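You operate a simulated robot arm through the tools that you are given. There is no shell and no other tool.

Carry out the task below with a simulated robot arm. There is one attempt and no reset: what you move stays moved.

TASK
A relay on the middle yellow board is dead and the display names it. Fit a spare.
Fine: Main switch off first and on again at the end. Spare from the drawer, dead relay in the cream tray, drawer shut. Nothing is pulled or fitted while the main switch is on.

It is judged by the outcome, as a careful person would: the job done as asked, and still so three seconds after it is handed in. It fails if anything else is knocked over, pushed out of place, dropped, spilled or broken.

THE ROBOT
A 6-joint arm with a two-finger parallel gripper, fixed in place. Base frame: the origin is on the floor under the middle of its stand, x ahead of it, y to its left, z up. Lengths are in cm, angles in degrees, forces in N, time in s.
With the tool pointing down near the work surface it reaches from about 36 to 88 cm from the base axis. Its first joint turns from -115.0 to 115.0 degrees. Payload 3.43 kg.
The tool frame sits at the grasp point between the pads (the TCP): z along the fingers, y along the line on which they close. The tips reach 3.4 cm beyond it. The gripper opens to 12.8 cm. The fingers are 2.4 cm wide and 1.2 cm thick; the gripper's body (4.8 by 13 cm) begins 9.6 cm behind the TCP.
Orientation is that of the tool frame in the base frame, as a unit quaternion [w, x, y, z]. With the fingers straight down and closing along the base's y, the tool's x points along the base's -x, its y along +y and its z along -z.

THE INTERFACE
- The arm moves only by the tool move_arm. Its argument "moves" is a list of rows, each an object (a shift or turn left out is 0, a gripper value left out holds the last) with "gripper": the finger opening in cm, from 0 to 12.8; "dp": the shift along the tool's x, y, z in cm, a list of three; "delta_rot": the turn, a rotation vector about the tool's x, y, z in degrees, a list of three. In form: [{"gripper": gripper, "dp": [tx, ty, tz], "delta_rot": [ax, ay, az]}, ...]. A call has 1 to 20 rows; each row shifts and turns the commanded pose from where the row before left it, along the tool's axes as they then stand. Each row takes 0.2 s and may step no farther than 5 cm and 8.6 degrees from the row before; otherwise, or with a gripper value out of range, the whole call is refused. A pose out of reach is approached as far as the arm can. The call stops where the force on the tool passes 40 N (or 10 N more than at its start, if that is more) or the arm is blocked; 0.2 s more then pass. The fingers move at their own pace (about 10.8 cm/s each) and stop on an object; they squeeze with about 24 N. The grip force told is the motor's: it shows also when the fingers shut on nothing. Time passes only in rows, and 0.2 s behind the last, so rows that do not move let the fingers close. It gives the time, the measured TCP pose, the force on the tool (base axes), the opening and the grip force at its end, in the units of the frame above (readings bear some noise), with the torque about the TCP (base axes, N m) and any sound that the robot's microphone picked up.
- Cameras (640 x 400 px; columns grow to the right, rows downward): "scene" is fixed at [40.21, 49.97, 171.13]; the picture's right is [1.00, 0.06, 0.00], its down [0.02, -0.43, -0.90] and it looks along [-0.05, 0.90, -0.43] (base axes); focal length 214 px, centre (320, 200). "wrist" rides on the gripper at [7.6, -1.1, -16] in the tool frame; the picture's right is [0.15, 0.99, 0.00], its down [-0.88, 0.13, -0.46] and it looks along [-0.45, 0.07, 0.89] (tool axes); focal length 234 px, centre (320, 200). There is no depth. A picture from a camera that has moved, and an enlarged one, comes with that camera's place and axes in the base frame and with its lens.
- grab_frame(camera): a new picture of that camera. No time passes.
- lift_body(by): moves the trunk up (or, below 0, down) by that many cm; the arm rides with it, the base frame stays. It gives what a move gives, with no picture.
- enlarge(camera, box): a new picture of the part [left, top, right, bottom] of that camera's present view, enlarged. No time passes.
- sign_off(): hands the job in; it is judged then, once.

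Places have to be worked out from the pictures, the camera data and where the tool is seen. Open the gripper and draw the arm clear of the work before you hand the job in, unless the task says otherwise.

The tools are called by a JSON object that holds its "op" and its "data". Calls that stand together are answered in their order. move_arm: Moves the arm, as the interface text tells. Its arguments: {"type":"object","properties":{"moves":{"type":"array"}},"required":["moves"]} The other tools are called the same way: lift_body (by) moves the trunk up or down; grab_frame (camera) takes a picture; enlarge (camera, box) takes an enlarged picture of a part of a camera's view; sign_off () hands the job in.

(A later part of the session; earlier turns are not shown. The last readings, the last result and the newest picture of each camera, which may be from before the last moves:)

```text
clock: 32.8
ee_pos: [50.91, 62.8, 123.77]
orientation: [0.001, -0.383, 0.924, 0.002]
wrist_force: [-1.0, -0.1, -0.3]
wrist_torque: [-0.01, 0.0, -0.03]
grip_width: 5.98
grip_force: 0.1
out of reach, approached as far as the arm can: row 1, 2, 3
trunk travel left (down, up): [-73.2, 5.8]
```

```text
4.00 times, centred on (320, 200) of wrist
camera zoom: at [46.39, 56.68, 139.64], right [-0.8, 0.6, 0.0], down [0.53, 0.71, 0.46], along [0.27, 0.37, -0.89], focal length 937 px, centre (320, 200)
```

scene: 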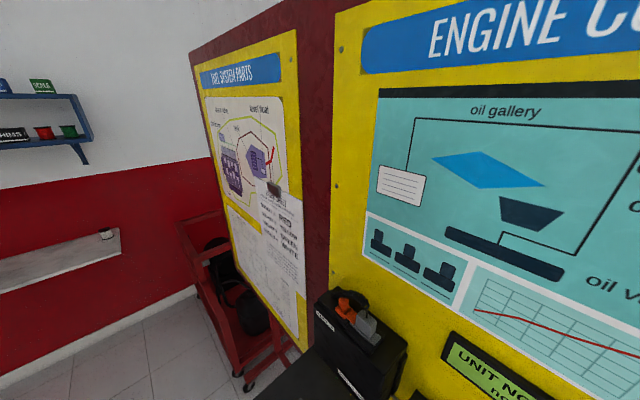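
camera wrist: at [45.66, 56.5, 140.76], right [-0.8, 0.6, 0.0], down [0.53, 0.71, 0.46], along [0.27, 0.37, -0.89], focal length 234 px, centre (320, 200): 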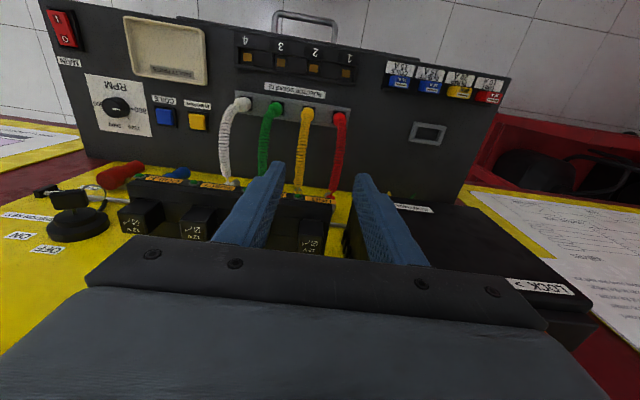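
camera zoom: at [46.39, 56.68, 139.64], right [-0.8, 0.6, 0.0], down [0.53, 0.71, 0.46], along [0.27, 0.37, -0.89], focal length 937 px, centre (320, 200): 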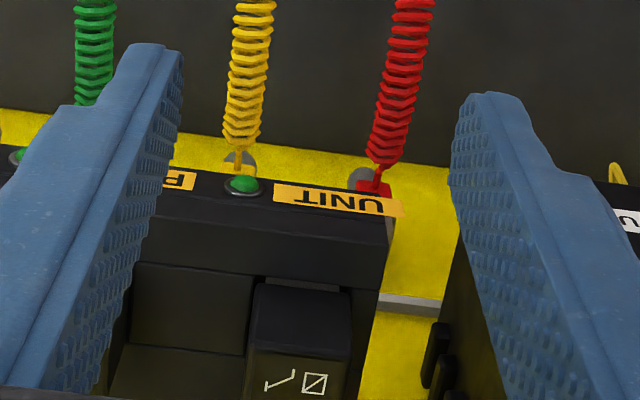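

With the tool straight down the limit is r≈81, short of the relay (r≈89). I'll tilt the tool ~25° toward the board (about the closing axis, so the pads stay parallel to the relay's sides), which brings the wrist back and extends reach.

{"op": "move_arm", "data": {"moves": [{"delta_rot": [0, -8.4, 0]}, {"delta_rot": [0, -8.4, 0]}, {"delta_rot": [0, -8.4, 0]}]}}

{"op": "grab_frame", "data": {"camera": "wrist"}}

{"op": "enlarge", "data": {"camera": "scene", "box": [240, 398, 640, 400]}}

```text
clock: 33.6
ee_pos: [50.91, 62.86, 123.69]
orientation: [0.202, -0.373, 0.902, 0.084]
wrist_force: [-0.2, 0.5, 0.5]
wrist_torque: [-0.02, -0.02, -0.01]
grip_width: 6.01
grip_force: 0.0
trunk travel left (down, up): [-73.2, 5.8]
```

```text
taken
camera wrist: at [42.08, 52.38, 134.86], right [-0.79, 0.61, -0.06], down [0.33, 0.52, 0.79], along [0.51, 0.61, -0.61], focal length 234 px, centre (320, 200)
```

wrist: 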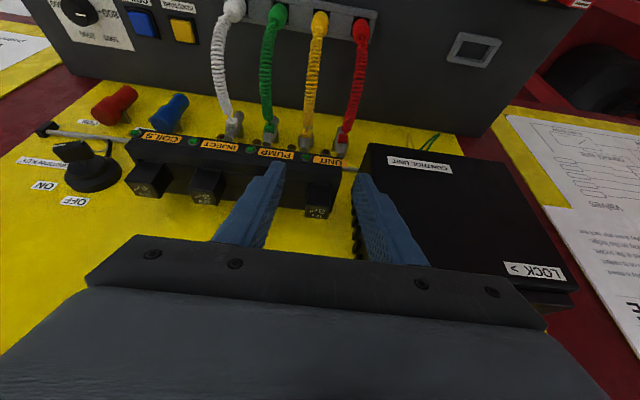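

```text
1.60 times, centred on (440, 399) of scene
camera zoom: at [40.21, 49.97, 171.13], right [1.0, 0.06, 0.0], down [0.02, -0.43, -0.9], along [-0.05, 0.9, -0.43], focal length 343 px, centre (128, -118)
```

zoom: 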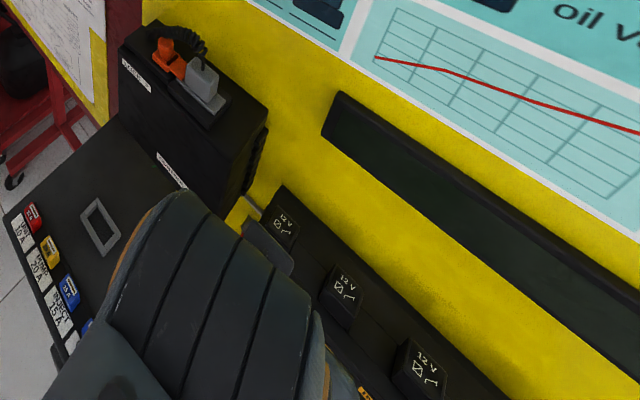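

Tilt reached without problems. I zoom to inspect the relay and the notch geometry before advancing.

{"op": "enlarge", "data": {"camera": "wrist", "box": [260, 140, 380, 215]}}

{"op": "enlarge", "data": {"camera": "wrist", "box": [130, 130, 250, 205]}}

```text
5.33 times, centred on (320, 178) of wrist
camera zoom: at [42.08, 52.38, 134.86], right [-0.79, 0.61, -0.06], down [0.33, 0.52, 0.79], along [0.51, 0.61, -0.61], focal length 1249 px, centre (320, 320)
```

zoom: 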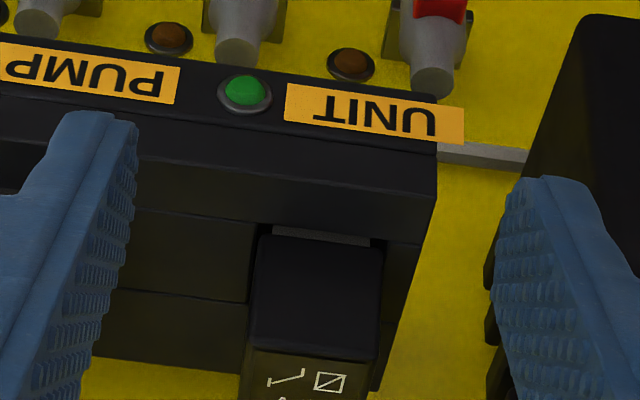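

```text
5.33 times, centred on (190, 168) of wrist
camera zoom: at [42.08, 52.38, 134.86], right [-0.79, 0.61, -0.06], down [0.33, 0.52, 0.79], along [0.51, 0.61, -0.61], focal length 1249 px, centre (1013, 373)
```

zoom: 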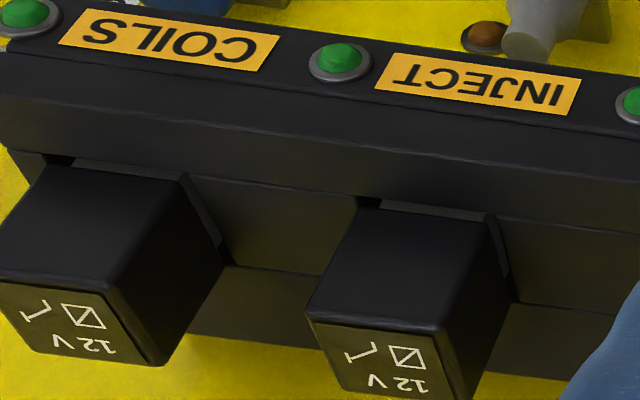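

Geometry is clear: the relay stands ~3 cm above the block's platform (z≈116.4), centre at u≈−8.98, v≈89. I advance over it with the fingers 5 cm open, tips above its top, and check alignment before lowering.

{"op": "move_arm", "data": {"moves": [{"dp": [-2.2, 0.27, 1.0], "gripper": 5}, {"dp": [-2.2, 0.26, 1.0]}, {"dp": [-2.26, 0, 1.1]}]}}

{"op": "enlarge", "data": {"camera": "wrist", "box": [240, 130, 400, 230]}}

{"op": "enlarge", "data": {"camera": "scene", "box": [340, 398, 500, 400]}}

```text
clock: 34.4
ee_pos: [55.76, 68.37, 123.78]
orientation: [0.202, -0.374, 0.901, 0.084]
wrist_force: [-0.8, 0.0, -0.1]
wrist_torque: [0.01, 0.0, -0.02]
grip_width: 5.01
grip_force: 0.1
trunk travel left (down, up): [-73.2, 5.8]
```

```text
4.00 times, centred on (320, 180) of wrist
camera zoom: at [46.97, 57.9, 134.93], right [-0.79, 0.61, -0.06], down [0.33, 0.52, 0.79], along [0.51, 0.6, -0.61], focal length 937 px, centre (320, 280)
```

zoom: 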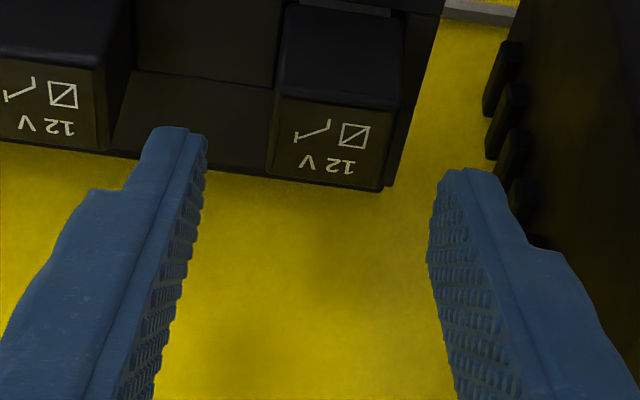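

```text
4.00 times, centred on (420, 399) of scene
camera zoom: at [40.21, 49.97, 171.13], right [1.0, 0.06, 0.0], down [0.02, -0.43, -0.9], along [-0.05, 0.9, -0.43], focal length 858 px, centre (-80, -596)
```

zoom: 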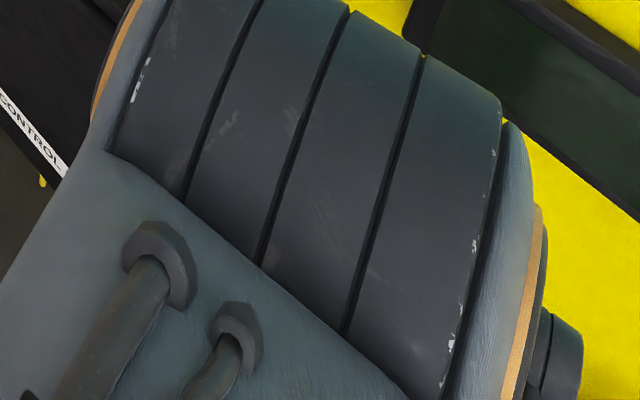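

The relay's top centre projects to u≈−8.98, v≈88.9, well aligned with the fingers (u −8.92). Lowering straight down 3.4 cm to straddle it.

{"op": "move_arm", "data": {"moves": [{"dp": [0.51, 0.05, 1.09]}, {"dp": [0.51, 0, 1.09]}, {"dp": [0.43, 0, 0.9]}]}}

{"op": "enlarge", "data": {"camera": "wrist", "box": [240, 130, 400, 230]}}

```text
clock: 35.2
ee_pos: [55.76, 68.49, 120.34]
orientation: [0.203, -0.373, 0.901, 0.084]
wrist_force: [-0.4, 0.2, -0.1]
wrist_torque: [0.01, 0.03, -0.04]
grip_width: 5.0
grip_force: 0.1
trunk travel left (down, up): [-73.2, 5.8]
```

```text
4.00 times, centred on (320, 180) of wrist
camera zoom: at [46.92, 57.98, 131.52], right [-0.79, 0.61, -0.06], down [0.33, 0.52, 0.79], along [0.51, 0.6, -0.61], focal length 937 px, centre (320, 280)
```

zoom: 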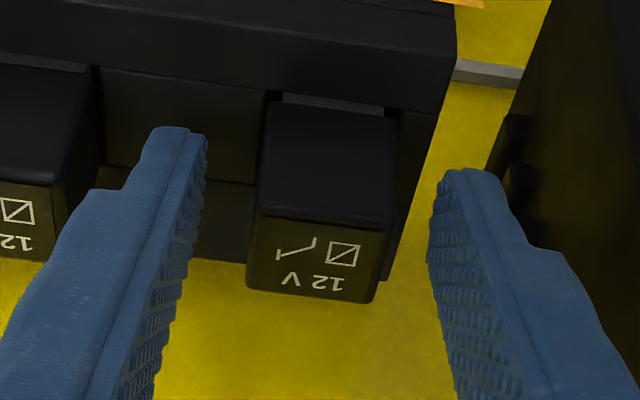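

Relay is centred between the pads. Closing the gripper on it.

{"op": "move_arm", "data": {"moves": [{"gripper": 2}, {"gripper": 1}, {"gripper": 0}, {"gripper": 0}]}}

{"op": "enlarge", "data": {"camera": "wrist", "box": [240, 130, 400, 230]}}

```text
clock: 36.2
ee_pos: [55.85, 68.5, 120.39]
orientation: [0.202, -0.373, 0.902, 0.084]
wrist_force: [1.1, 0.5, -0.6]
wrist_torque: [0.02, 0.04, 0.03]
grip_width: 2.7
grip_force: 24.3
trunk travel left (down, up): [-73.2, 5.8]
```

```text
4.00 times, centred on (320, 180) of wrist
camera zoom: at [46.92, 57.98, 131.54], right [-0.79, 0.61, -0.06], down [0.33, 0.52, 0.79], along [0.51, 0.6, -0.61], focal length 937 px, centre (320, 280)
```

zoom: 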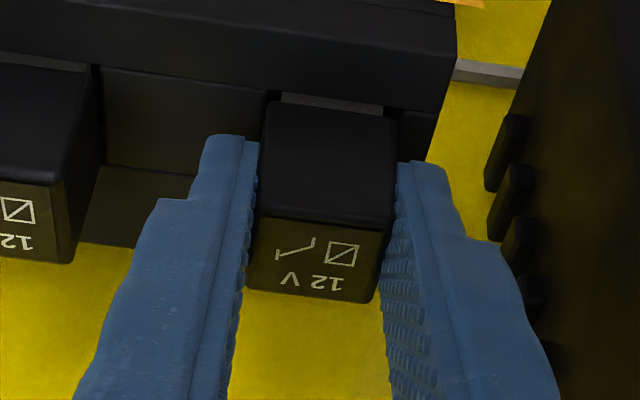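

Gripped at 2.7 cm. Pulling straight up in small steps (base z), watching the force.

{"op": "move_arm", "data": {"moves": [{"dp": [-0.21, 0, -0.45], "gripper": 0}, {"dp": [-0.21, 0, -0.45]}, {"dp": [-0.21, 0, -0.45]}, {"dp": [-0.21, 0, -0.45]}]}}

{"op": "enlarge", "data": {"camera": "wrist", "box": [240, 130, 400, 230]}}

```text
clock: 37.2
ee_pos: [55.67, 68.45, 122.36]
orientation: [0.201, -0.373, 0.902, 0.085]
wrist_force: [-0.5, 0.1, 0.2]
wrist_torque: [0.0, -0.02, -0.01]
grip_width: 2.7
grip_force: 24.2
trunk travel left (down, up): [-73.2, 5.8]
```

```text
4.00 times, centred on (320, 180) of wrist
camera zoom: at [46.91, 57.96, 133.49], right [-0.79, 0.61, -0.06], down [0.33, 0.52, 0.79], along [0.51, 0.6, -0.61], focal length 937 px, centre (320, 280)
```

zoom: 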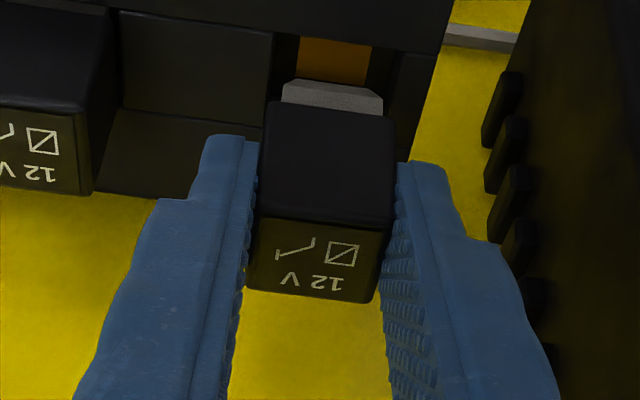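

The relay came free easily, showing its grey keyed base and the orange socket contact. Lifting further to clear it completely.

{"op": "move_arm", "data": {"moves": [{"dp": [-0.43, 0, -0.9], "gripper": 0}, {"dp": [-0.43, 0, -0.9]}, {"dp": [-0.43, 0, -0.9]}]}}

{"op": "enlarge", "data": {"camera": "wrist", "box": [240, 110, 400, 210]}}

```text
clock: 38.0
ee_pos: [55.68, 68.51, 125.36]
orientation: [0.202, -0.374, 0.901, 0.085]
wrist_force: [0.3, 0.0, -1.1]
wrist_torque: [0.05, -0.04, -0.03]
grip_width: 2.69
grip_force: 23.9
trunk travel left (down, up): [-73.2, 5.8]
```

```text
4.00 times, centred on (320, 160) of wrist
camera zoom: at [46.96, 57.99, 136.48], right [-0.79, 0.61, -0.06], down [0.33, 0.52, 0.79], along [0.51, 0.6, -0.61], focal length 937 px, centre (320, 360)
```

zoom: 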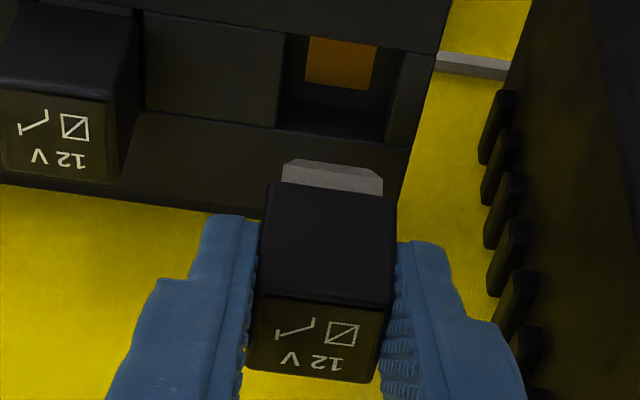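

The dead relay is fully out. I retreat from the board, then move sideways to above the cream tray (u≈20, v≈71.7).

{"op": "move_arm", "data": {"moves": [{"dp": [0.91, 0, -0.43], "gripper": 0}, {"dp": [3.62, 0, -1.7]}, {"dp": [3.62, 0, -1.7]}, {"dp": [3.62, 0, -1.7]}, {"dp": [3.62, 0, -1.7]}, {"dp": [0, -4.83, 0]}, {"dp": [0, -4.83, 0]}, {"dp": [0, -4.83, 0]}, {"dp": [0, -4.83, 0]}, {"dp": [0, -4.83, 0]}, {"dp": [0, -4.83, 0]}]}}

{"op": "grab_frame", "data": {"camera": "wrist"}}

```text
clock: 40.4
ee_pos: [64.29, 35.9, 125.27]
orientation: [0.203, -0.373, 0.901, 0.083]
wrist_force: [0.5, 0.3, -0.2]
wrist_torque: [-0.01, 0.0, -0.04]
grip_width: 2.67
grip_force: 24.4
trunk travel left (down, up): [-73.2, 5.8]
```

```text
taken
camera wrist: at [55.51, 25.43, 136.34], right [-0.79, 0.61, -0.06], down [0.33, 0.52, 0.79], along [0.51, 0.6, -0.61], focal length 234 px, centre (320, 200)
```

wrist: 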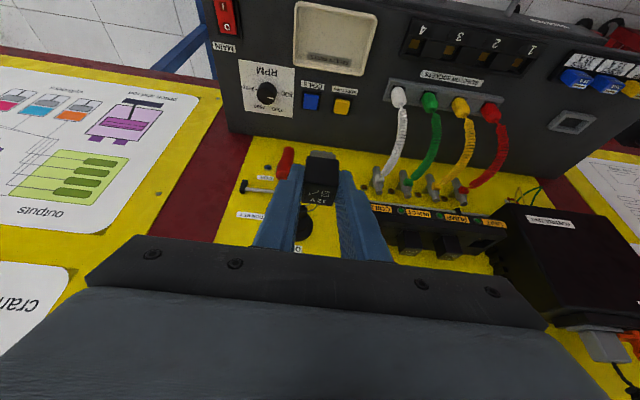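

The relay is held over the tray (its centre projects to (64.5, 36.6), under the relay). Lowering the trunk 24 cm, relay bottom then ~z 96.

{"op": "lift_body", "data": {"by": -24}}

{"op": "grab_frame", "data": {"camera": "wrist"}}

{"op": "enlarge", "data": {"camera": "scene", "box": [240, 398, 640, 400]}}

```text
clock: 42.9
ee_pos: [64.22, 35.91, 101.2]
orientation: [0.202, -0.374, 0.901, 0.085]
wrist_force: [0.3, 0.5, -0.3]
wrist_torque: [0.01, 0.01, -0.01]
grip_width: 2.66
grip_force: 23.9
trunk travel left (down, up): [-49.2, 29.8]
```

```text
taken
camera wrist: at [55.39, 25.46, 112.42], right [-0.79, 0.61, -0.06], down [0.33, 0.52, 0.79], along [0.51, 0.6, -0.61], focal length 234 px, centre (320, 200)
```

wrist: 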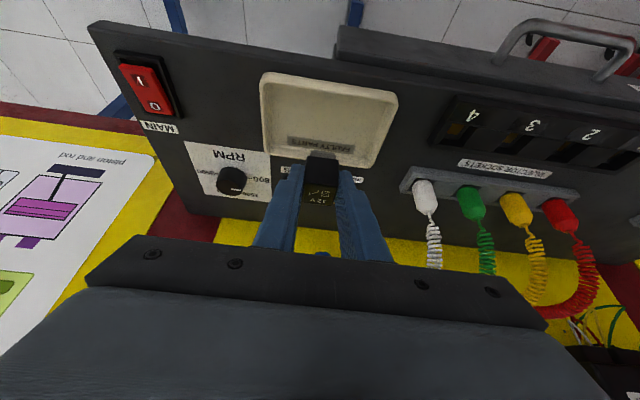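

```text
1.60 times, centred on (440, 399) of scene
camera zoom: at [40.21, 49.97, 171.13], right [1.0, 0.06, 0.0], down [0.02, -0.43, -0.9], along [-0.05, 0.9, -0.43], focal length 343 px, centre (128, -118)
```

zoom: 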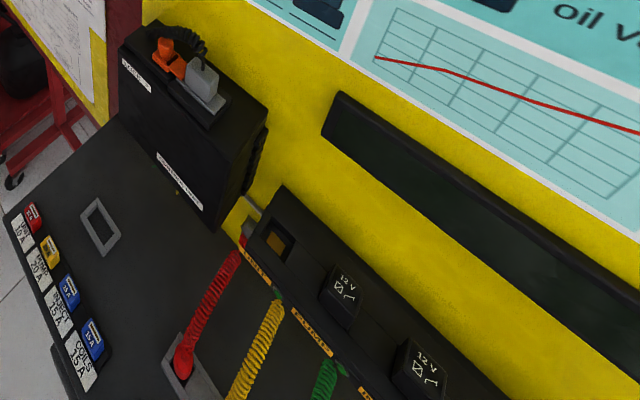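

Now a close look at relay vs tray before lowering the last centimetres; also a close look at the emptied socket from the scene camera.

{"op": "enlarge", "data": {"camera": "wrist", "box": [240, 60, 420, 172]}}

{"op": "enlarge", "data": {"camera": "scene", "box": [370, 398, 450, 400]}}

```text
3.56 times, centred on (330, 116) of wrist
camera zoom: at [55.39, 25.46, 112.42], right [-0.79, 0.61, -0.06], down [0.33, 0.52, 0.79], along [0.51, 0.6, -0.61], focal length 833 px, centre (284, 499)
```

zoom: 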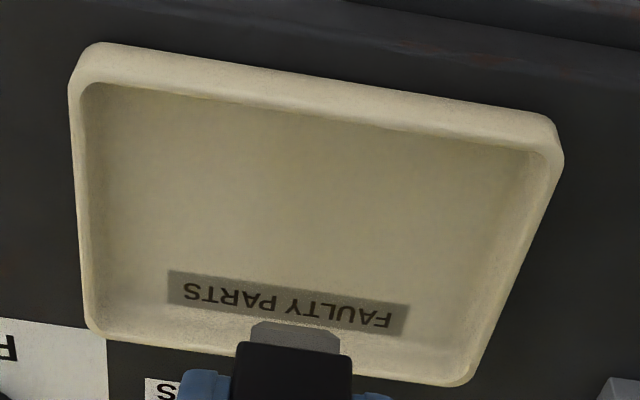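

```text
8.00 times, centred on (410, 399) of scene
camera zoom: at [40.21, 49.97, 171.13], right [1.0, 0.06, 0.0], down [0.02, -0.43, -0.9], along [-0.05, 0.9, -0.43], focal length 1716 px, centre (-400, -1392)
```

zoom: 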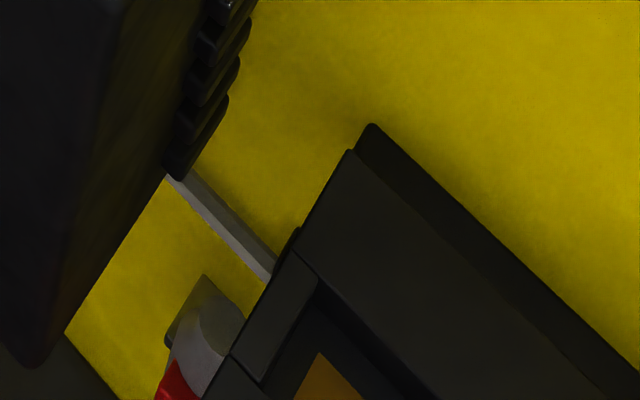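

Lowering 3 cm more toward the tray, checking for contact.

{"op": "move_arm", "data": {"moves": [{"dp": [0.43, 0, 0.9], "gripper": 0}, {"dp": [0.43, 0, 0.9]}, {"dp": [0.43, 0, 0.9]}]}}

{"op": "enlarge", "data": {"camera": "wrist", "box": [220, 90, 420, 215]}}

```text
clock: 43.7
ee_pos: [64.27, 36.01, 98.15]
orientation: [0.202, -0.373, 0.902, 0.084]
wrist_force: [0.2, 0.5, -0.6]
wrist_torque: [0.0, 0.03, 0.01]
grip_width: 2.69
grip_force: 23.6
trunk travel left (down, up): [-49.2, 29.8]
```

```text
3.20 times, centred on (320, 152) of wrist
camera zoom: at [55.38, 25.46, 109.42], right [-0.79, 0.61, -0.06], down [0.33, 0.52, 0.79], along [0.51, 0.6, -0.61], focal length 749 px, centre (320, 352)
```

zoom: 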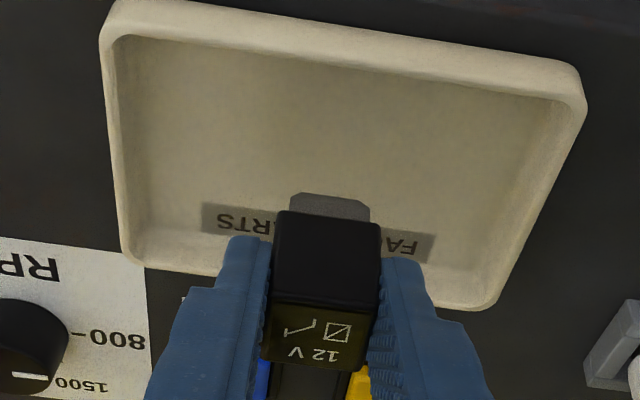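

The relay's tab is ~z 92 now, just above the tray floor. Lowering in 0.4 cm steps until it touches.

{"op": "move_arm", "data": {"moves": [{"dp": [0.17, 0, 0.36], "gripper": 0}, {"dp": [0.17, 0, 0.36]}, {"dp": [0.17, 0, 0.36]}, {"dp": [0.17, 0, 0.36]}]}}

{"op": "enlarge", "data": {"camera": "wrist", "box": [220, 90, 420, 215]}}

```text
clock: 44.7
ee_pos: [64.22, 36.06, 96.58]
orientation: [0.202, -0.373, 0.902, 0.084]
wrist_force: [0.4, 1.2, -0.9]
wrist_torque: [0.04, -0.01, -0.01]
grip_width: 2.69
grip_force: 24.0
trunk travel left (down, up): [-49.2, 29.8]
```

```text
3.20 times, centred on (320, 152) of wrist
camera zoom: at [55.39, 25.45, 107.83], right [-0.79, 0.61, -0.06], down [0.33, 0.52, 0.79], along [0.51, 0.6, -0.61], focal length 749 px, centre (320, 352)
```

zoom: 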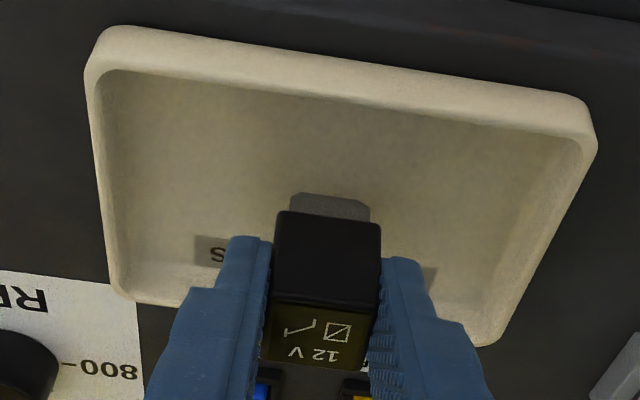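

Still no contact; continuing down gently.

{"op": "move_arm", "data": {"moves": [{"dp": [0.13, 0, 0.27], "gripper": 0}, {"dp": [0.13, 0, 0.27]}, {"dp": [0.13, 0, 0.27]}, {"dp": [0.13, 0, 0.27]}]}}

{"op": "enlarge", "data": {"camera": "wrist", "box": [220, 90, 420, 215]}}

```text
clock: 45.7
ee_pos: [64.14, 35.78, 95.57]
orientation: [0.203, -0.374, 0.901, 0.085]
wrist_force: [-0.3, 0.3, 5.0]
wrist_torque: [0.07, 0.01, -0.01]
grip_width: 2.7
grip_force: 24.1
trunk travel left (down, up): [-49.2, 29.8]
```

```text
3.20 times, centred on (320, 152) of wrist
camera zoom: at [55.37, 25.44, 106.68], right [-0.79, 0.61, -0.06], down [0.33, 0.52, 0.79], along [0.51, 0.61, -0.61], focal length 749 px, centre (320, 352)
```

zoom: 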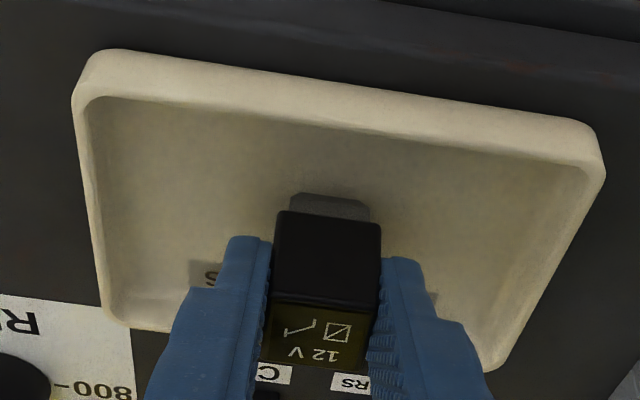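

Contact (5 N) with the tray floor. Releasing and lifting away straight up.

{"op": "move_arm", "data": {"moves": [{"gripper": 3.2}, {"gripper": 4}, {"gripper": 5}, {"gripper": 5}]}}

{"op": "enlarge", "data": {"camera": "wrist", "box": [220, 90, 420, 215]}}

```text
clock: 46.7
ee_pos: [64.18, 35.97, 95.52]
orientation: [0.202, -0.374, 0.901, 0.084]
wrist_force: [1.0, 0.4, 0.4]
wrist_torque: [0.0, 0.02, 0.01]
grip_width: 5.02
grip_force: 0.1
trunk travel left (down, up): [-49.2, 29.8]
```

```text
3.20 times, centred on (320, 152) of wrist
camera zoom: at [55.37, 25.44, 106.62], right [-0.79, 0.61, -0.06], down [0.33, 0.52, 0.79], along [0.51, 0.6, -0.61], focal length 749 px, centre (320, 352)
```

zoom: 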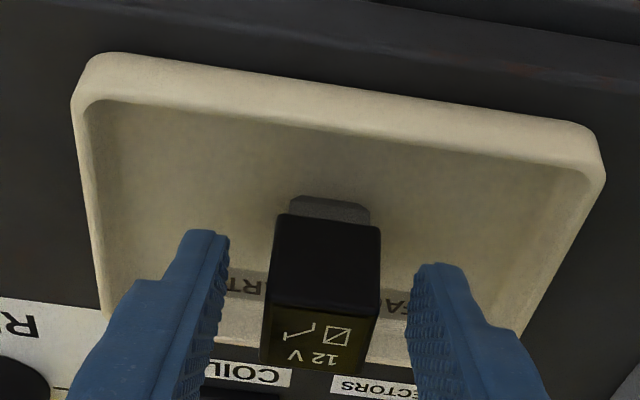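

Released; the relay stands in the tray. I lift straight up, straighten the tool, and move over in front of the drawer handle.

{"op": "move_arm", "data": {"moves": [{"dp": [-0.85, 0, -1.81], "gripper": 5}, {"dp": [-1.7, 0, -3.62]}, {"dp": [-1.7, 0, -3.62]}, {"dp": [-1.7, 0, -3.62]}, {"delta_rot": [0, 8.4, 0]}, {"delta_rot": [0, 8.4, 0]}, {"delta_rot": [0, 8.4, 0]}, {"dp": [2.2, 4.4, 0]}, {"dp": [2.2, 4.4, 0]}, {"dp": [2.2, 4.4, 0]}, {"dp": [2.2, 4.4, 0]}, {"dp": [2.2, 4.4, 0]}]}}

{"op": "grab_frame", "data": {"camera": "wrist"}}

```text
clock: 49.3
ee_pos: [40.78, 43.62, 109.63]
orientation: [0.001, -0.382, 0.924, 0.002]
wrist_force: [1.3, 0.3, -1.0]
wrist_torque: [0.02, 0.07, -0.01]
grip_width: 5.02
grip_force: 0.1
trunk travel left (down, up): [-49.2, 29.8]
```

```text
taken
camera wrist: at [36.31, 37.43, 125.52], right [-0.8, 0.6, 0.0], down [0.53, 0.71, 0.46], along [0.27, 0.37, -0.89], focal length 234 px, centre (320, 200)
```

wrist: 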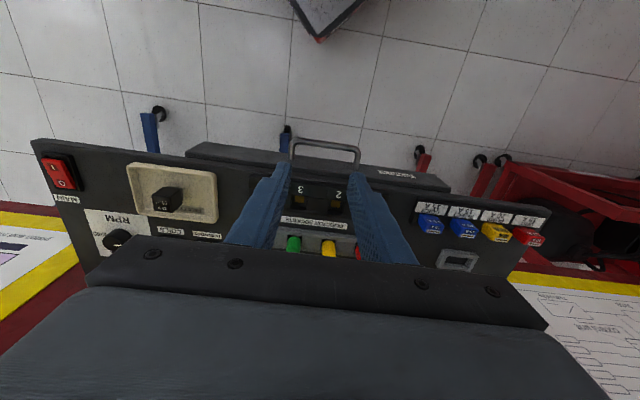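

I zoom in on the drawer and handle from above to refine its position, and check the tray.

{"op": "enlarge", "data": {"camera": "wrist", "box": [260, 110, 420, 210]}}

{"op": "enlarge", "data": {"camera": "wrist", "box": [120, 130, 280, 230]}}

```text
4.00 times, centred on (340, 160) of wrist
camera zoom: at [36.31, 37.43, 125.52], right [-0.8, 0.6, 0.0], down [0.53, 0.71, 0.46], along [0.27, 0.37, -0.89], focal length 937 px, centre (240, 360)
```

zoom: 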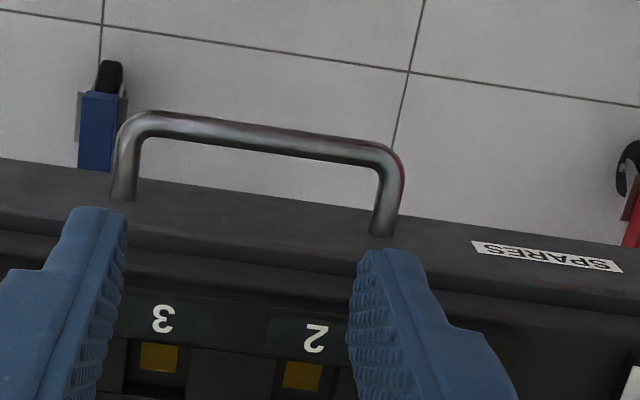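

```text
4.00 times, centred on (200, 180) of wrist
camera zoom: at [36.31, 37.43, 125.52], right [-0.8, 0.6, 0.0], down [0.53, 0.71, 0.46], along [0.27, 0.37, -0.89], focal length 937 px, centre (800, 280)
```

zoom: 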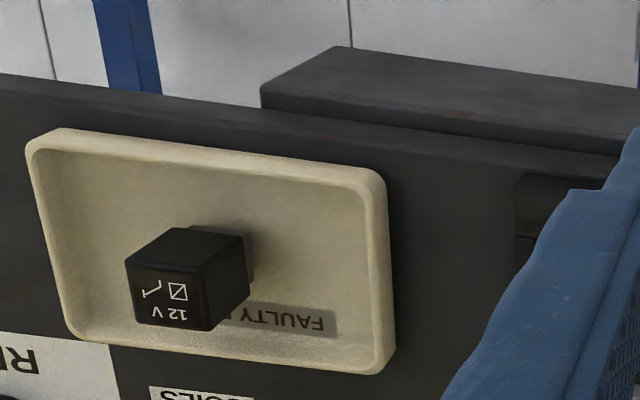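

Handle bar: centre u≈−3.5, v≈62.0, z≈84, ~1.1 cm thick, with a 3.1 cm gap to the drawer face (v≈65.65). I yaw the tool 90° so the fingers close along v (across the bar).

{"op": "move_arm", "data": {"moves": [{"delta_rot": [0, 0, 8.4], "gripper": 3}, {"delta_rot": [0, 0, 8.4]}, {"delta_rot": [0, 0, 8.4]}, {"delta_rot": [0, 0, 8.4]}, {"delta_rot": [0, 0, 8.4]}, {"delta_rot": [0, 0, 8.4]}, {"delta_rot": [0, 0, 8.4]}, {"delta_rot": [0, 0, 8.4]}, {"delta_rot": [0, 0, 8.4]}, {"delta_rot": [0, 0, 8.4]}, {"delta_rot": [0, 0, 6]}]}}

{"op": "grab_frame", "data": {"camera": "wrist"}}

```text
clock: 51.7
ee_pos: [40.83, 43.62, 109.44]
orientation: [-0.001, 0.384, 0.923, 0.001]
wrist_force: [0.0, 0.8, -0.5]
wrist_torque: [0.01, -0.02, 0.0]
grip_width: 3.0
grip_force: 0.1
trunk travel left (down, up): [-49.2, 29.8]
```

```text
taken
camera wrist: at [34.75, 48.23, 125.43], right [0.6, 0.8, 0.0], down [0.71, -0.53, 0.45], along [0.37, -0.27, -0.89], focal length 234 px, centre (320, 200)
```

wrist: 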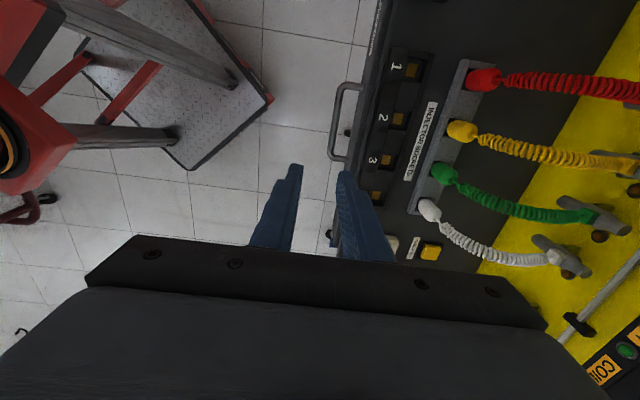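

Yawed cleanly. I shift to put the bar between the fingers (u −3.5, v 62.0), and lower the trunk 14 cm (tips to z≈92), then verify.

{"op": "move_arm", "data": {"moves": [{"dp": [1.53, 2.28, 0], "gripper": 3}]}}

{"op": "lift_body", "data": {"by": -14}}

{"op": "enlarge", "data": {"camera": "wrist", "box": [240, 90, 400, 190]}}

{"op": "enlarge", "data": {"camera": "scene", "box": [0, 398, 640, 400]}}

```text
clock: 52.1
ee_pos: [41.41, 46.33, 109.5]
orientation: [0.0, 0.383, 0.924, 0.001]
wrist_force: [0.4, 0.5, 0.5]
wrist_torque: [0.03, -0.02, 0.01]
grip_width: 2.98
grip_force: 0.0
trunk travel left (down, up): [-49.2, 29.8]
```

```text
clock: 53.8
ee_pos: [41.3, 46.36, 95.58]
orientation: [-0.001, 0.382, 0.924, 0.001]
wrist_force: [0.2, 0.0, 0.2]
wrist_torque: [-0.01, -0.04, 0.03]
grip_width: 2.97
grip_force: 0.0
trunk travel left (down, up): [-35.2, 43.8]
```

```text
4.00 times, centred on (320, 140) of wrist
camera zoom: at [35.27, 50.9, 111.45], right [0.6, 0.8, 0.0], down [0.71, -0.53, 0.45], along [0.37, -0.27, -0.89], focal length 937 px, centre (320, 440)
```

zoom: 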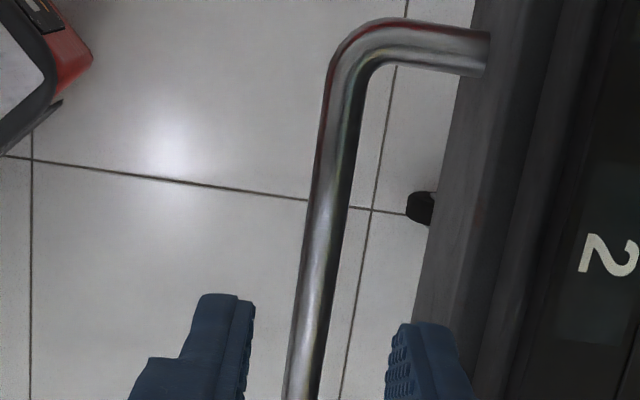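

```text
1.00 times, centred on (320, 399) of scene (not enlarged: the box is as wide or as high as the picture)
camera zoom: at [40.21, 49.97, 171.13], right [1.0, 0.06, 0.0], down [0.02, -0.43, -0.9], along [-0.05, 0.9, -0.43], focal length 214 px, centre (320, 1)
```

zoom: 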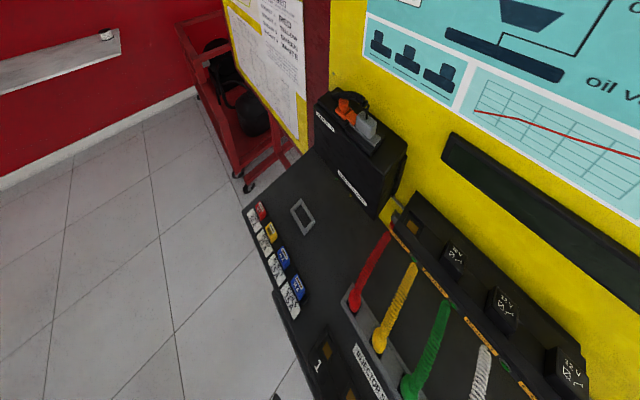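

The bar sits between the two fingers (v≈62.2 vs tool 62.0). Descending to TCP z≈86 so the pads straddle the bar.

{"op": "move_arm", "data": {"moves": [{"dp": [0, 0.2, 3], "gripper": 3}, {"dp": [0, 0, 3]}, {"dp": [0, 0, 2]}, {"dp": [0, 0, 1.5]}]}}

{"op": "enlarge", "data": {"camera": "wrist", "box": [240, 110, 400, 210]}}

```text
clock: 54.8
ee_pos: [41.47, 46.43, 86.0]
orientation: [-0.001, 0.383, 0.924, 0.001]
wrist_force: [0.3, 0.0, -0.3]
wrist_torque: [0.03, 0.0, 0.0]
grip_width: 3.0
grip_force: 0.0
trunk travel left (down, up): [-35.2, 43.8]
```

```text
4.00 times, centred on (320, 160) of wrist
camera zoom: at [35.41, 51.08, 101.96], right [0.6, 0.8, 0.0], down [0.71, -0.53, 0.45], along [0.37, -0.27, -0.89], focal length 937 px, centre (320, 360)
```

zoom: 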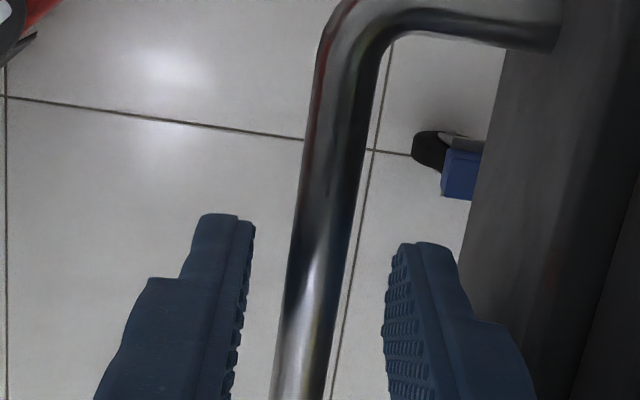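

The bar is between the pads. Closing on it.

{"op": "move_arm", "data": {"moves": [{"gripper": 1.5}, {"gripper": 0.5}, {"gripper": 0}, {"gripper": 0}]}}

{"op": "enlarge", "data": {"camera": "wrist", "box": [240, 110, 400, 210]}}

```text
clock: 55.8
ee_pos: [41.51, 46.46, 86.04]
orientation: [-0.001, 0.384, 0.923, 0.001]
wrist_force: [-6.6, -7.2, -1.8]
wrist_torque: [-0.19, 0.08, 0.93]
grip_width: 1.18
grip_force: 45.0
trunk travel left (down, up): [-35.2, 43.8]
```

```text
4.00 times, centred on (320, 160) of wrist
camera zoom: at [35.37, 51.05, 101.95], right [0.6, 0.8, 0.0], down [0.72, -0.53, 0.45], along [0.37, -0.27, -0.89], focal length 937 px, centre (320, 360)
```

zoom: 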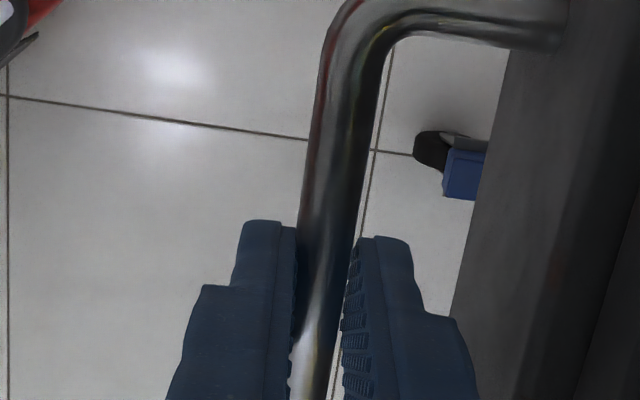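

Bar gripped (1.2 cm). Pulling the drawer toward the robot along −v, in steps.

{"op": "move_arm", "data": {"moves": [{"dp": [0, -0.7, 0], "gripper": 0}, {"dp": [0, -1.2, 0]}, {"dp": [0, -1.5, 0]}, {"dp": [0, -1.5, 0]}, {"dp": [0, -1.5, 0]}]}}

{"op": "enlarge", "data": {"camera": "wrist", "box": [240, 60, 480, 210]}}

```text
clock: 57.0
ee_pos: [36.92, 41.94, 86.03]
orientation: [0.0, 0.384, 0.923, 0.002]
wrist_force: [-1.0, 1.6, 5.2]
wrist_torque: [0.08, 0.21, 0.91]
grip_width: 1.19
grip_force: 44.6
trunk travel left (down, up): [-35.2, 43.8]
```

```text
2.67 times, centred on (360, 135) of wrist
camera zoom: at [30.88, 46.53, 101.96], right [0.6, 0.8, 0.0], down [0.71, -0.53, 0.45], along [0.37, -0.27, -0.89], focal length 624 px, centre (213, 373)
```

zoom: 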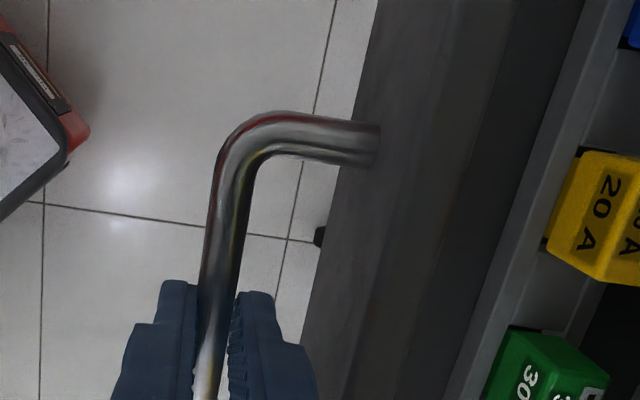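

The drawer slides open; coloured spare fuses are visible inside. Pulling further to expose the whole interior.

{"op": "move_arm", "data": {"moves": [{"dp": [0, -1.5, 0], "gripper": 0}, {"dp": [0, -1.5, 0]}, {"dp": [0, -1.5, 0]}, {"dp": [0, -1.5, 0]}, {"dp": [0, -1.5, 0]}]}}

{"op": "grab_frame", "data": {"camera": "wrist"}}

{"op": "enlarge", "data": {"camera": "wrist", "box": [300, 0, 640, 212]}}

```text
clock: 58.2
ee_pos: [31.65, 36.69, 85.97]
orientation: [0.0, 0.382, 0.924, 0.001]
wrist_force: [0.1, -0.4, 7.5]
wrist_torque: [-0.04, 0.05, 0.89]
grip_width: 1.15
grip_force: 45.1
trunk travel left (down, up): [-35.2, 43.8]
```

```text
taken
camera wrist: at [25.57, 41.24, 101.95], right [0.6, 0.8, 0.0], down [0.71, -0.53, 0.46], along [0.37, -0.27, -0.89], focal length 234 px, centre (320, 200)
```

wrist: 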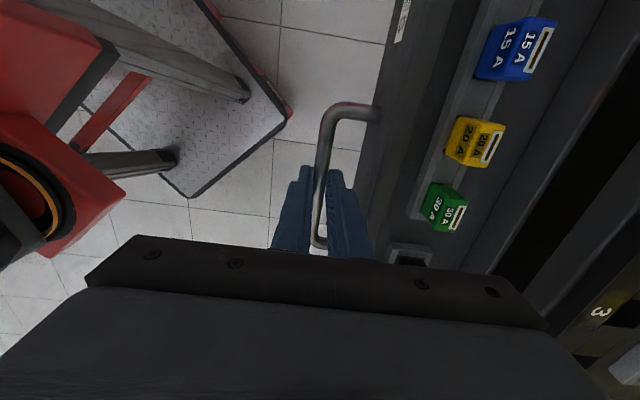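

```text
1.88 times, centred on (470, 106) of wrist
camera zoom: at [25.57, 41.24, 101.95], right [0.6, 0.8, 0.0], down [0.71, -0.53, 0.46], along [0.37, -0.27, -0.89], focal length 441 px, centre (38, 377)
```

zoom: 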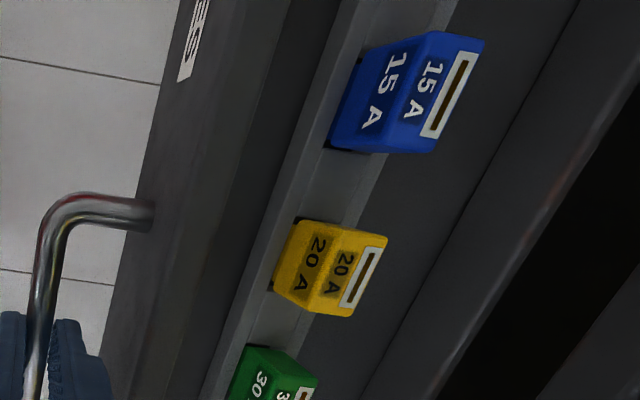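

The drawer is open ~14 cm, enough to see its whole rack. I release the handle, go straight up, and look for spare relays.

{"op": "move_arm", "data": {"moves": [{"gripper": 2}, {"gripper": 3}, {"gripper": 3}, {"dp": [0, 0, -2]}, {"dp": [0, 0, -4]}, {"dp": [0, 0, -4]}]}}

{"op": "lift_body", "data": {"by": 14}}

{"op": "grab_frame", "data": {"camera": "wrist"}}

```text
clock: 59.6
ee_pos: [31.71, 36.7, 95.95]
orientation: [-0.001, 0.383, 0.924, 0.001]
wrist_force: [0.8, 0.8, -0.9]
wrist_torque: [0.0, 0.0, -0.02]
grip_width: 2.98
grip_force: 0.1
trunk travel left (down, up): [-35.2, 43.8]
```

```text
clock: 61.3
ee_pos: [31.78, 36.72, 109.98]
orientation: [0.0, 0.383, 0.924, 0.0]
wrist_force: [-0.5, -0.1, 0.6]
wrist_torque: [0.01, 0.0, 0.01]
grip_width: 3.01
grip_force: 0.0
trunk travel left (down, up): [-49.2, 29.8]
```

```text
taken
camera wrist: at [25.6, 41.21, 125.89], right [0.6, 0.8, 0.0], down [0.71, -0.53, 0.45], along [0.37, -0.27, -0.89], focal length 234 px, centre (320, 200)
```

wrist: 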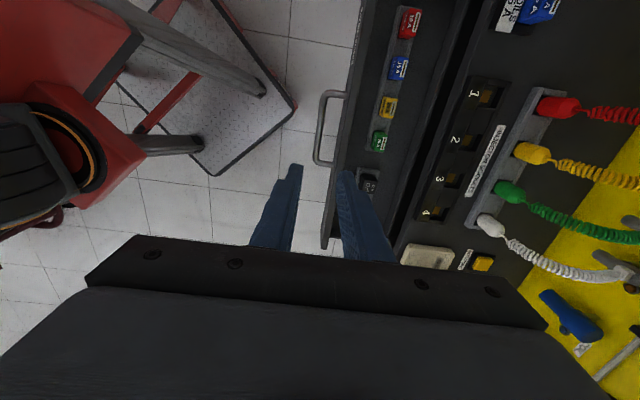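

I can see red/blue/yellow/green fuses and a black relay further along. I yaw back 90° to view the right part of the drawer.

{"op": "move_arm", "data": {"moves": [{"delta_rot": [0, 0, -8.4], "gripper": 5}, {"delta_rot": [0, 0, -8.4]}, {"delta_rot": [0, 0, -8.4]}, {"delta_rot": [0, 0, -8.4]}, {"delta_rot": [0, 0, -8.4]}, {"delta_rot": [0, 0, -8.4]}, {"delta_rot": [0, 0, -8.4]}, {"delta_rot": [0, 0, -8.4]}, {"delta_rot": [0, 0, -8.4]}, {"delta_rot": [0, 0, -8.4]}, {"delta_rot": [0, 0, -6]}]}}

{"op": "grab_frame", "data": {"camera": "wrist"}}

{"op": "enlarge", "data": {"camera": "wrist", "box": [160, 90, 400, 240]}}

```text
clock: 63.7
ee_pos: [31.84, 36.72, 109.93]
orientation: [0.0, -0.384, 0.923, 0.001]
wrist_force: [-0.9, 0.9, -0.3]
wrist_torque: [0.01, -0.01, 0.01]
grip_width: 4.99
grip_force: 0.1
trunk travel left (down, up): [-49.2, 29.8]
```

```text
taken
camera wrist: at [27.17, 30.48, 125.91], right [-0.8, 0.59, 0.0], down [0.53, 0.72, 0.46], along [0.27, 0.37, -0.89], focal length 234 px, centre (320, 200)
```

wrist: 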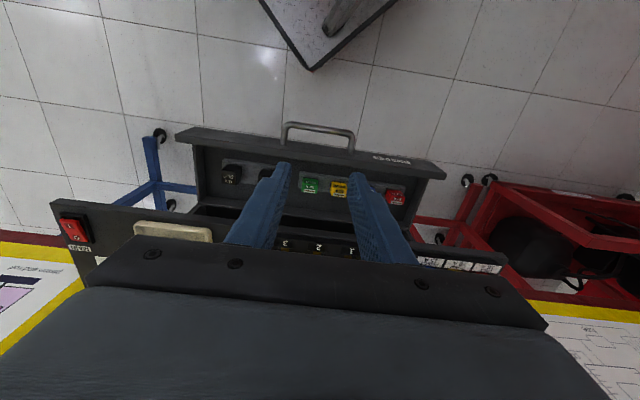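

```text
2.67 times, centred on (280, 165) of wrist
camera zoom: at [27.17, 30.48, 125.91], right [-0.8, 0.59, 0.0], down [0.53, 0.72, 0.46], along [0.27, 0.37, -0.89], focal length 624 px, centre (427, 293)
```

zoom: 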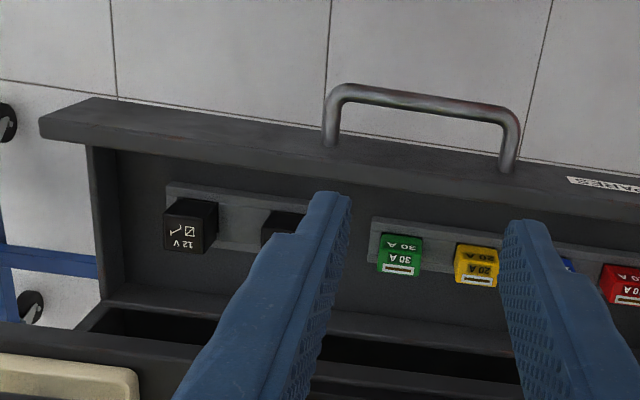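

Two spare relays sit in the drawer's right section. I move right ~14 cm to see both clearly and compare their markings.

{"op": "move_arm", "data": {"moves": [{"dp": [0, -4.7, 0]}, {"dp": [0, -4.7, 0]}, {"dp": [0, -4.7, 0]}]}}

{"op": "grab_frame", "data": {"camera": "wrist"}}

{"op": "enlarge", "data": {"camera": "wrist", "box": [240, 110, 400, 210]}}

```text
clock: 64.5
ee_pos: [41.67, 26.78, 109.94]
orientation: [0.0, -0.383, 0.924, 0.001]
wrist_force: [0.7, 0.2, 0.3]
wrist_torque: [-0.03, -0.05, 0.03]
grip_width: 5.01
grip_force: 0.1
trunk travel left (down, up): [-49.2, 29.8]
```

```text
taken
camera wrist: at [37.12, 20.49, 125.86], right [-0.8, 0.6, 0.0], down [0.53, 0.71, 0.46], along [0.27, 0.37, -0.89], focal length 234 px, centre (320, 200)
```

wrist: 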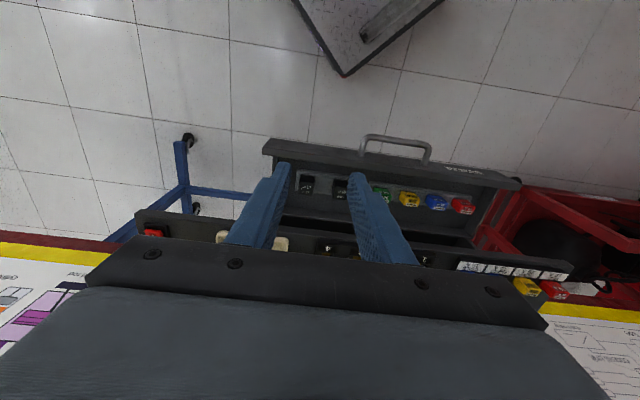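

```text
4.00 times, centred on (320, 160) of wrist
camera zoom: at [37.12, 20.49, 125.86], right [-0.8, 0.6, 0.0], down [0.53, 0.71, 0.46], along [0.27, 0.37, -0.89], focal length 937 px, centre (320, 360)
```

zoom: 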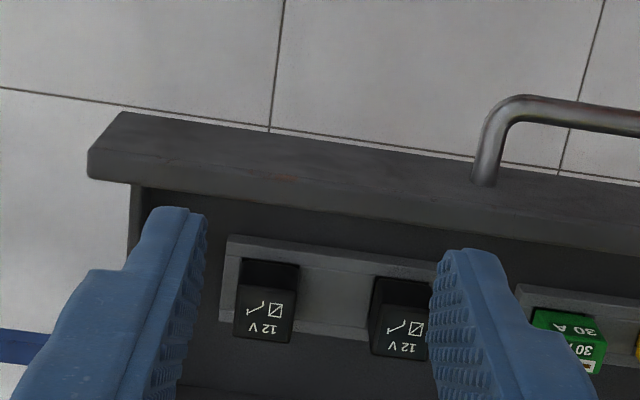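

Both spares read "12 V" with the same symbol as the dead one. The right one's top triangulates to (50.0, 33.6, 86.15). I'll use the same 25° tilt and relative grip as on the board, so I move over it, tilt, and descend to just above.

{"op": "move_arm", "data": {"moves": [{"dp": [-4.8, -0.5, 0], "gripper": 5}, {"dp": [-4.85, -0.57, 0]}, {"delta_rot": [0, -8.4, 0]}, {"delta_rot": [0, -8.4, 0]}, {"delta_rot": [0, -8.4, 0]}, {"dp": [1.53, 0, 3.26]}, {"dp": [1.53, 0, 3.26]}, {"dp": [1.53, 0, 3.26]}]}}

{"op": "grab_frame", "data": {"camera": "wrist"}}

{"op": "enlarge", "data": {"camera": "wrist", "box": [240, 100, 400, 200]}}

```text
clock: 66.3
ee_pos: [49.16, 32.89, 99.25]
orientation: [0.202, -0.373, 0.902, 0.084]
wrist_force: [-0.3, -0.4, 1.0]
wrist_torque: [0.01, 0.0, -0.01]
grip_width: 4.98
grip_force: 0.1
trunk travel left (down, up): [-49.2, 29.8]
```

```text
taken
camera wrist: at [40.37, 22.4, 110.3], right [-0.79, 0.61, -0.06], down [0.33, 0.52, 0.79], along [0.51, 0.6, -0.61], focal length 234 px, centre (320, 200)
```

wrist: 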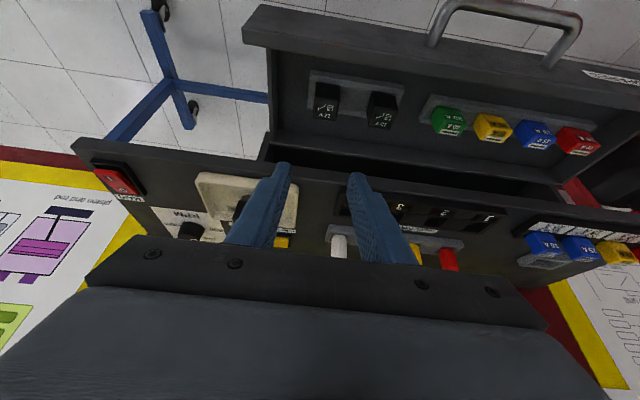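

```text
4.00 times, centred on (320, 150) of wrist
camera zoom: at [40.37, 22.4, 110.3], right [-0.79, 0.61, -0.06], down [0.33, 0.52, 0.79], along [0.51, 0.6, -0.61], focal length 937 px, centre (320, 400)
```

zoom: 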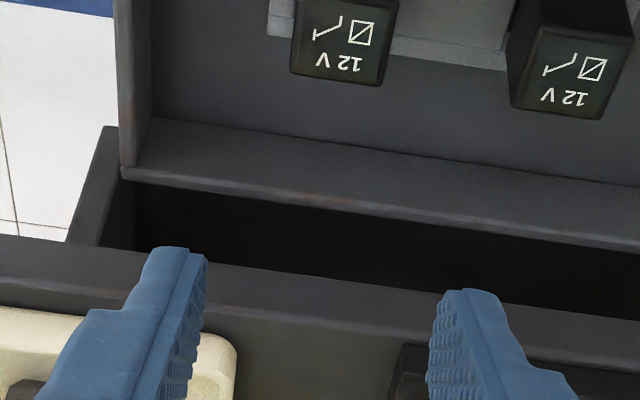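

The relay projects to u≈11.68, v≈58.9, matching. Descending 7 cm more above it, then re-checking.

{"op": "move_arm", "data": {"moves": [{"dp": [1.49, -0.15, 3.17]}, {"dp": [1.49, 0, 3.17]}]}}

{"op": "enlarge", "data": {"camera": "wrist", "box": [240, 100, 400, 200]}}

```text
clock: 66.9
ee_pos: [49.29, 32.75, 92.18]
orientation: [0.201, -0.374, 0.901, 0.084]
wrist_force: [0.3, 0.2, 0.4]
wrist_torque: [-0.03, -0.02, -0.04]
grip_width: 5.0
grip_force: 0.0
trunk travel left (down, up): [-49.2, 29.8]
```

```text
4.00 times, centred on (320, 150) of wrist
camera zoom: at [40.47, 22.29, 103.33], right [-0.79, 0.61, -0.06], down [0.33, 0.52, 0.79], along [0.51, 0.6, -0.61], focal length 937 px, centre (320, 400)
```

zoom: 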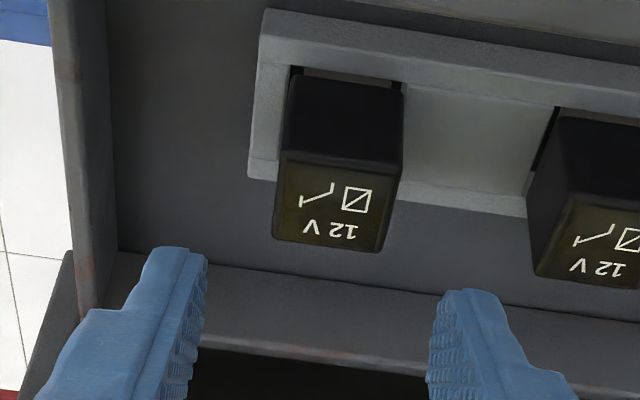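

Relay at u≈11.72, v≈58.86, with the same ~3.2 cm exposure above its rack (z≈83). Lowering to straddle it, TCP z≈87.15.

{"op": "move_arm", "data": {"moves": [{"dp": [0.77, -0.03, 1.48]}, {"dp": [0.77, -0.03, 1.48]}, {"dp": [0.77, 0, 1.48]}]}}

{"op": "enlarge", "data": {"camera": "wrist", "box": [240, 130, 400, 230]}}

```text
clock: 67.7
ee_pos: [49.05, 32.52, 87.16]
orientation: [0.202, -0.374, 0.901, 0.085]
wrist_force: [0.0, -0.1, 0.7]
wrist_torque: [0.0, -0.01, 0.01]
grip_width: 4.98
grip_force: 0.1
trunk travel left (down, up): [-49.2, 29.8]
```

```text
4.00 times, centred on (320, 180) of wrist
camera zoom: at [40.41, 22.06, 98.32], right [-0.79, 0.61, -0.06], down [0.33, 0.52, 0.79], along [0.51, 0.6, -0.61], focal length 937 px, centre (320, 280)
```

zoom: 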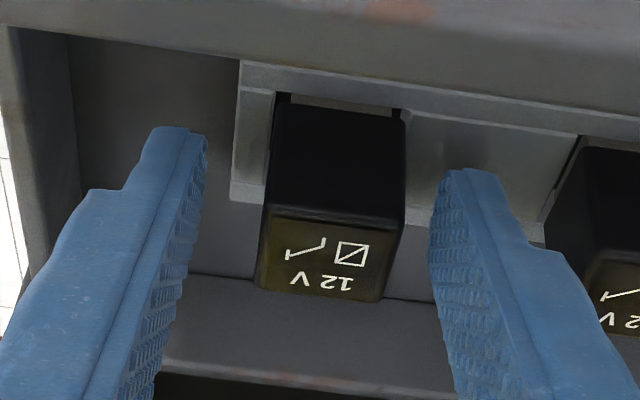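

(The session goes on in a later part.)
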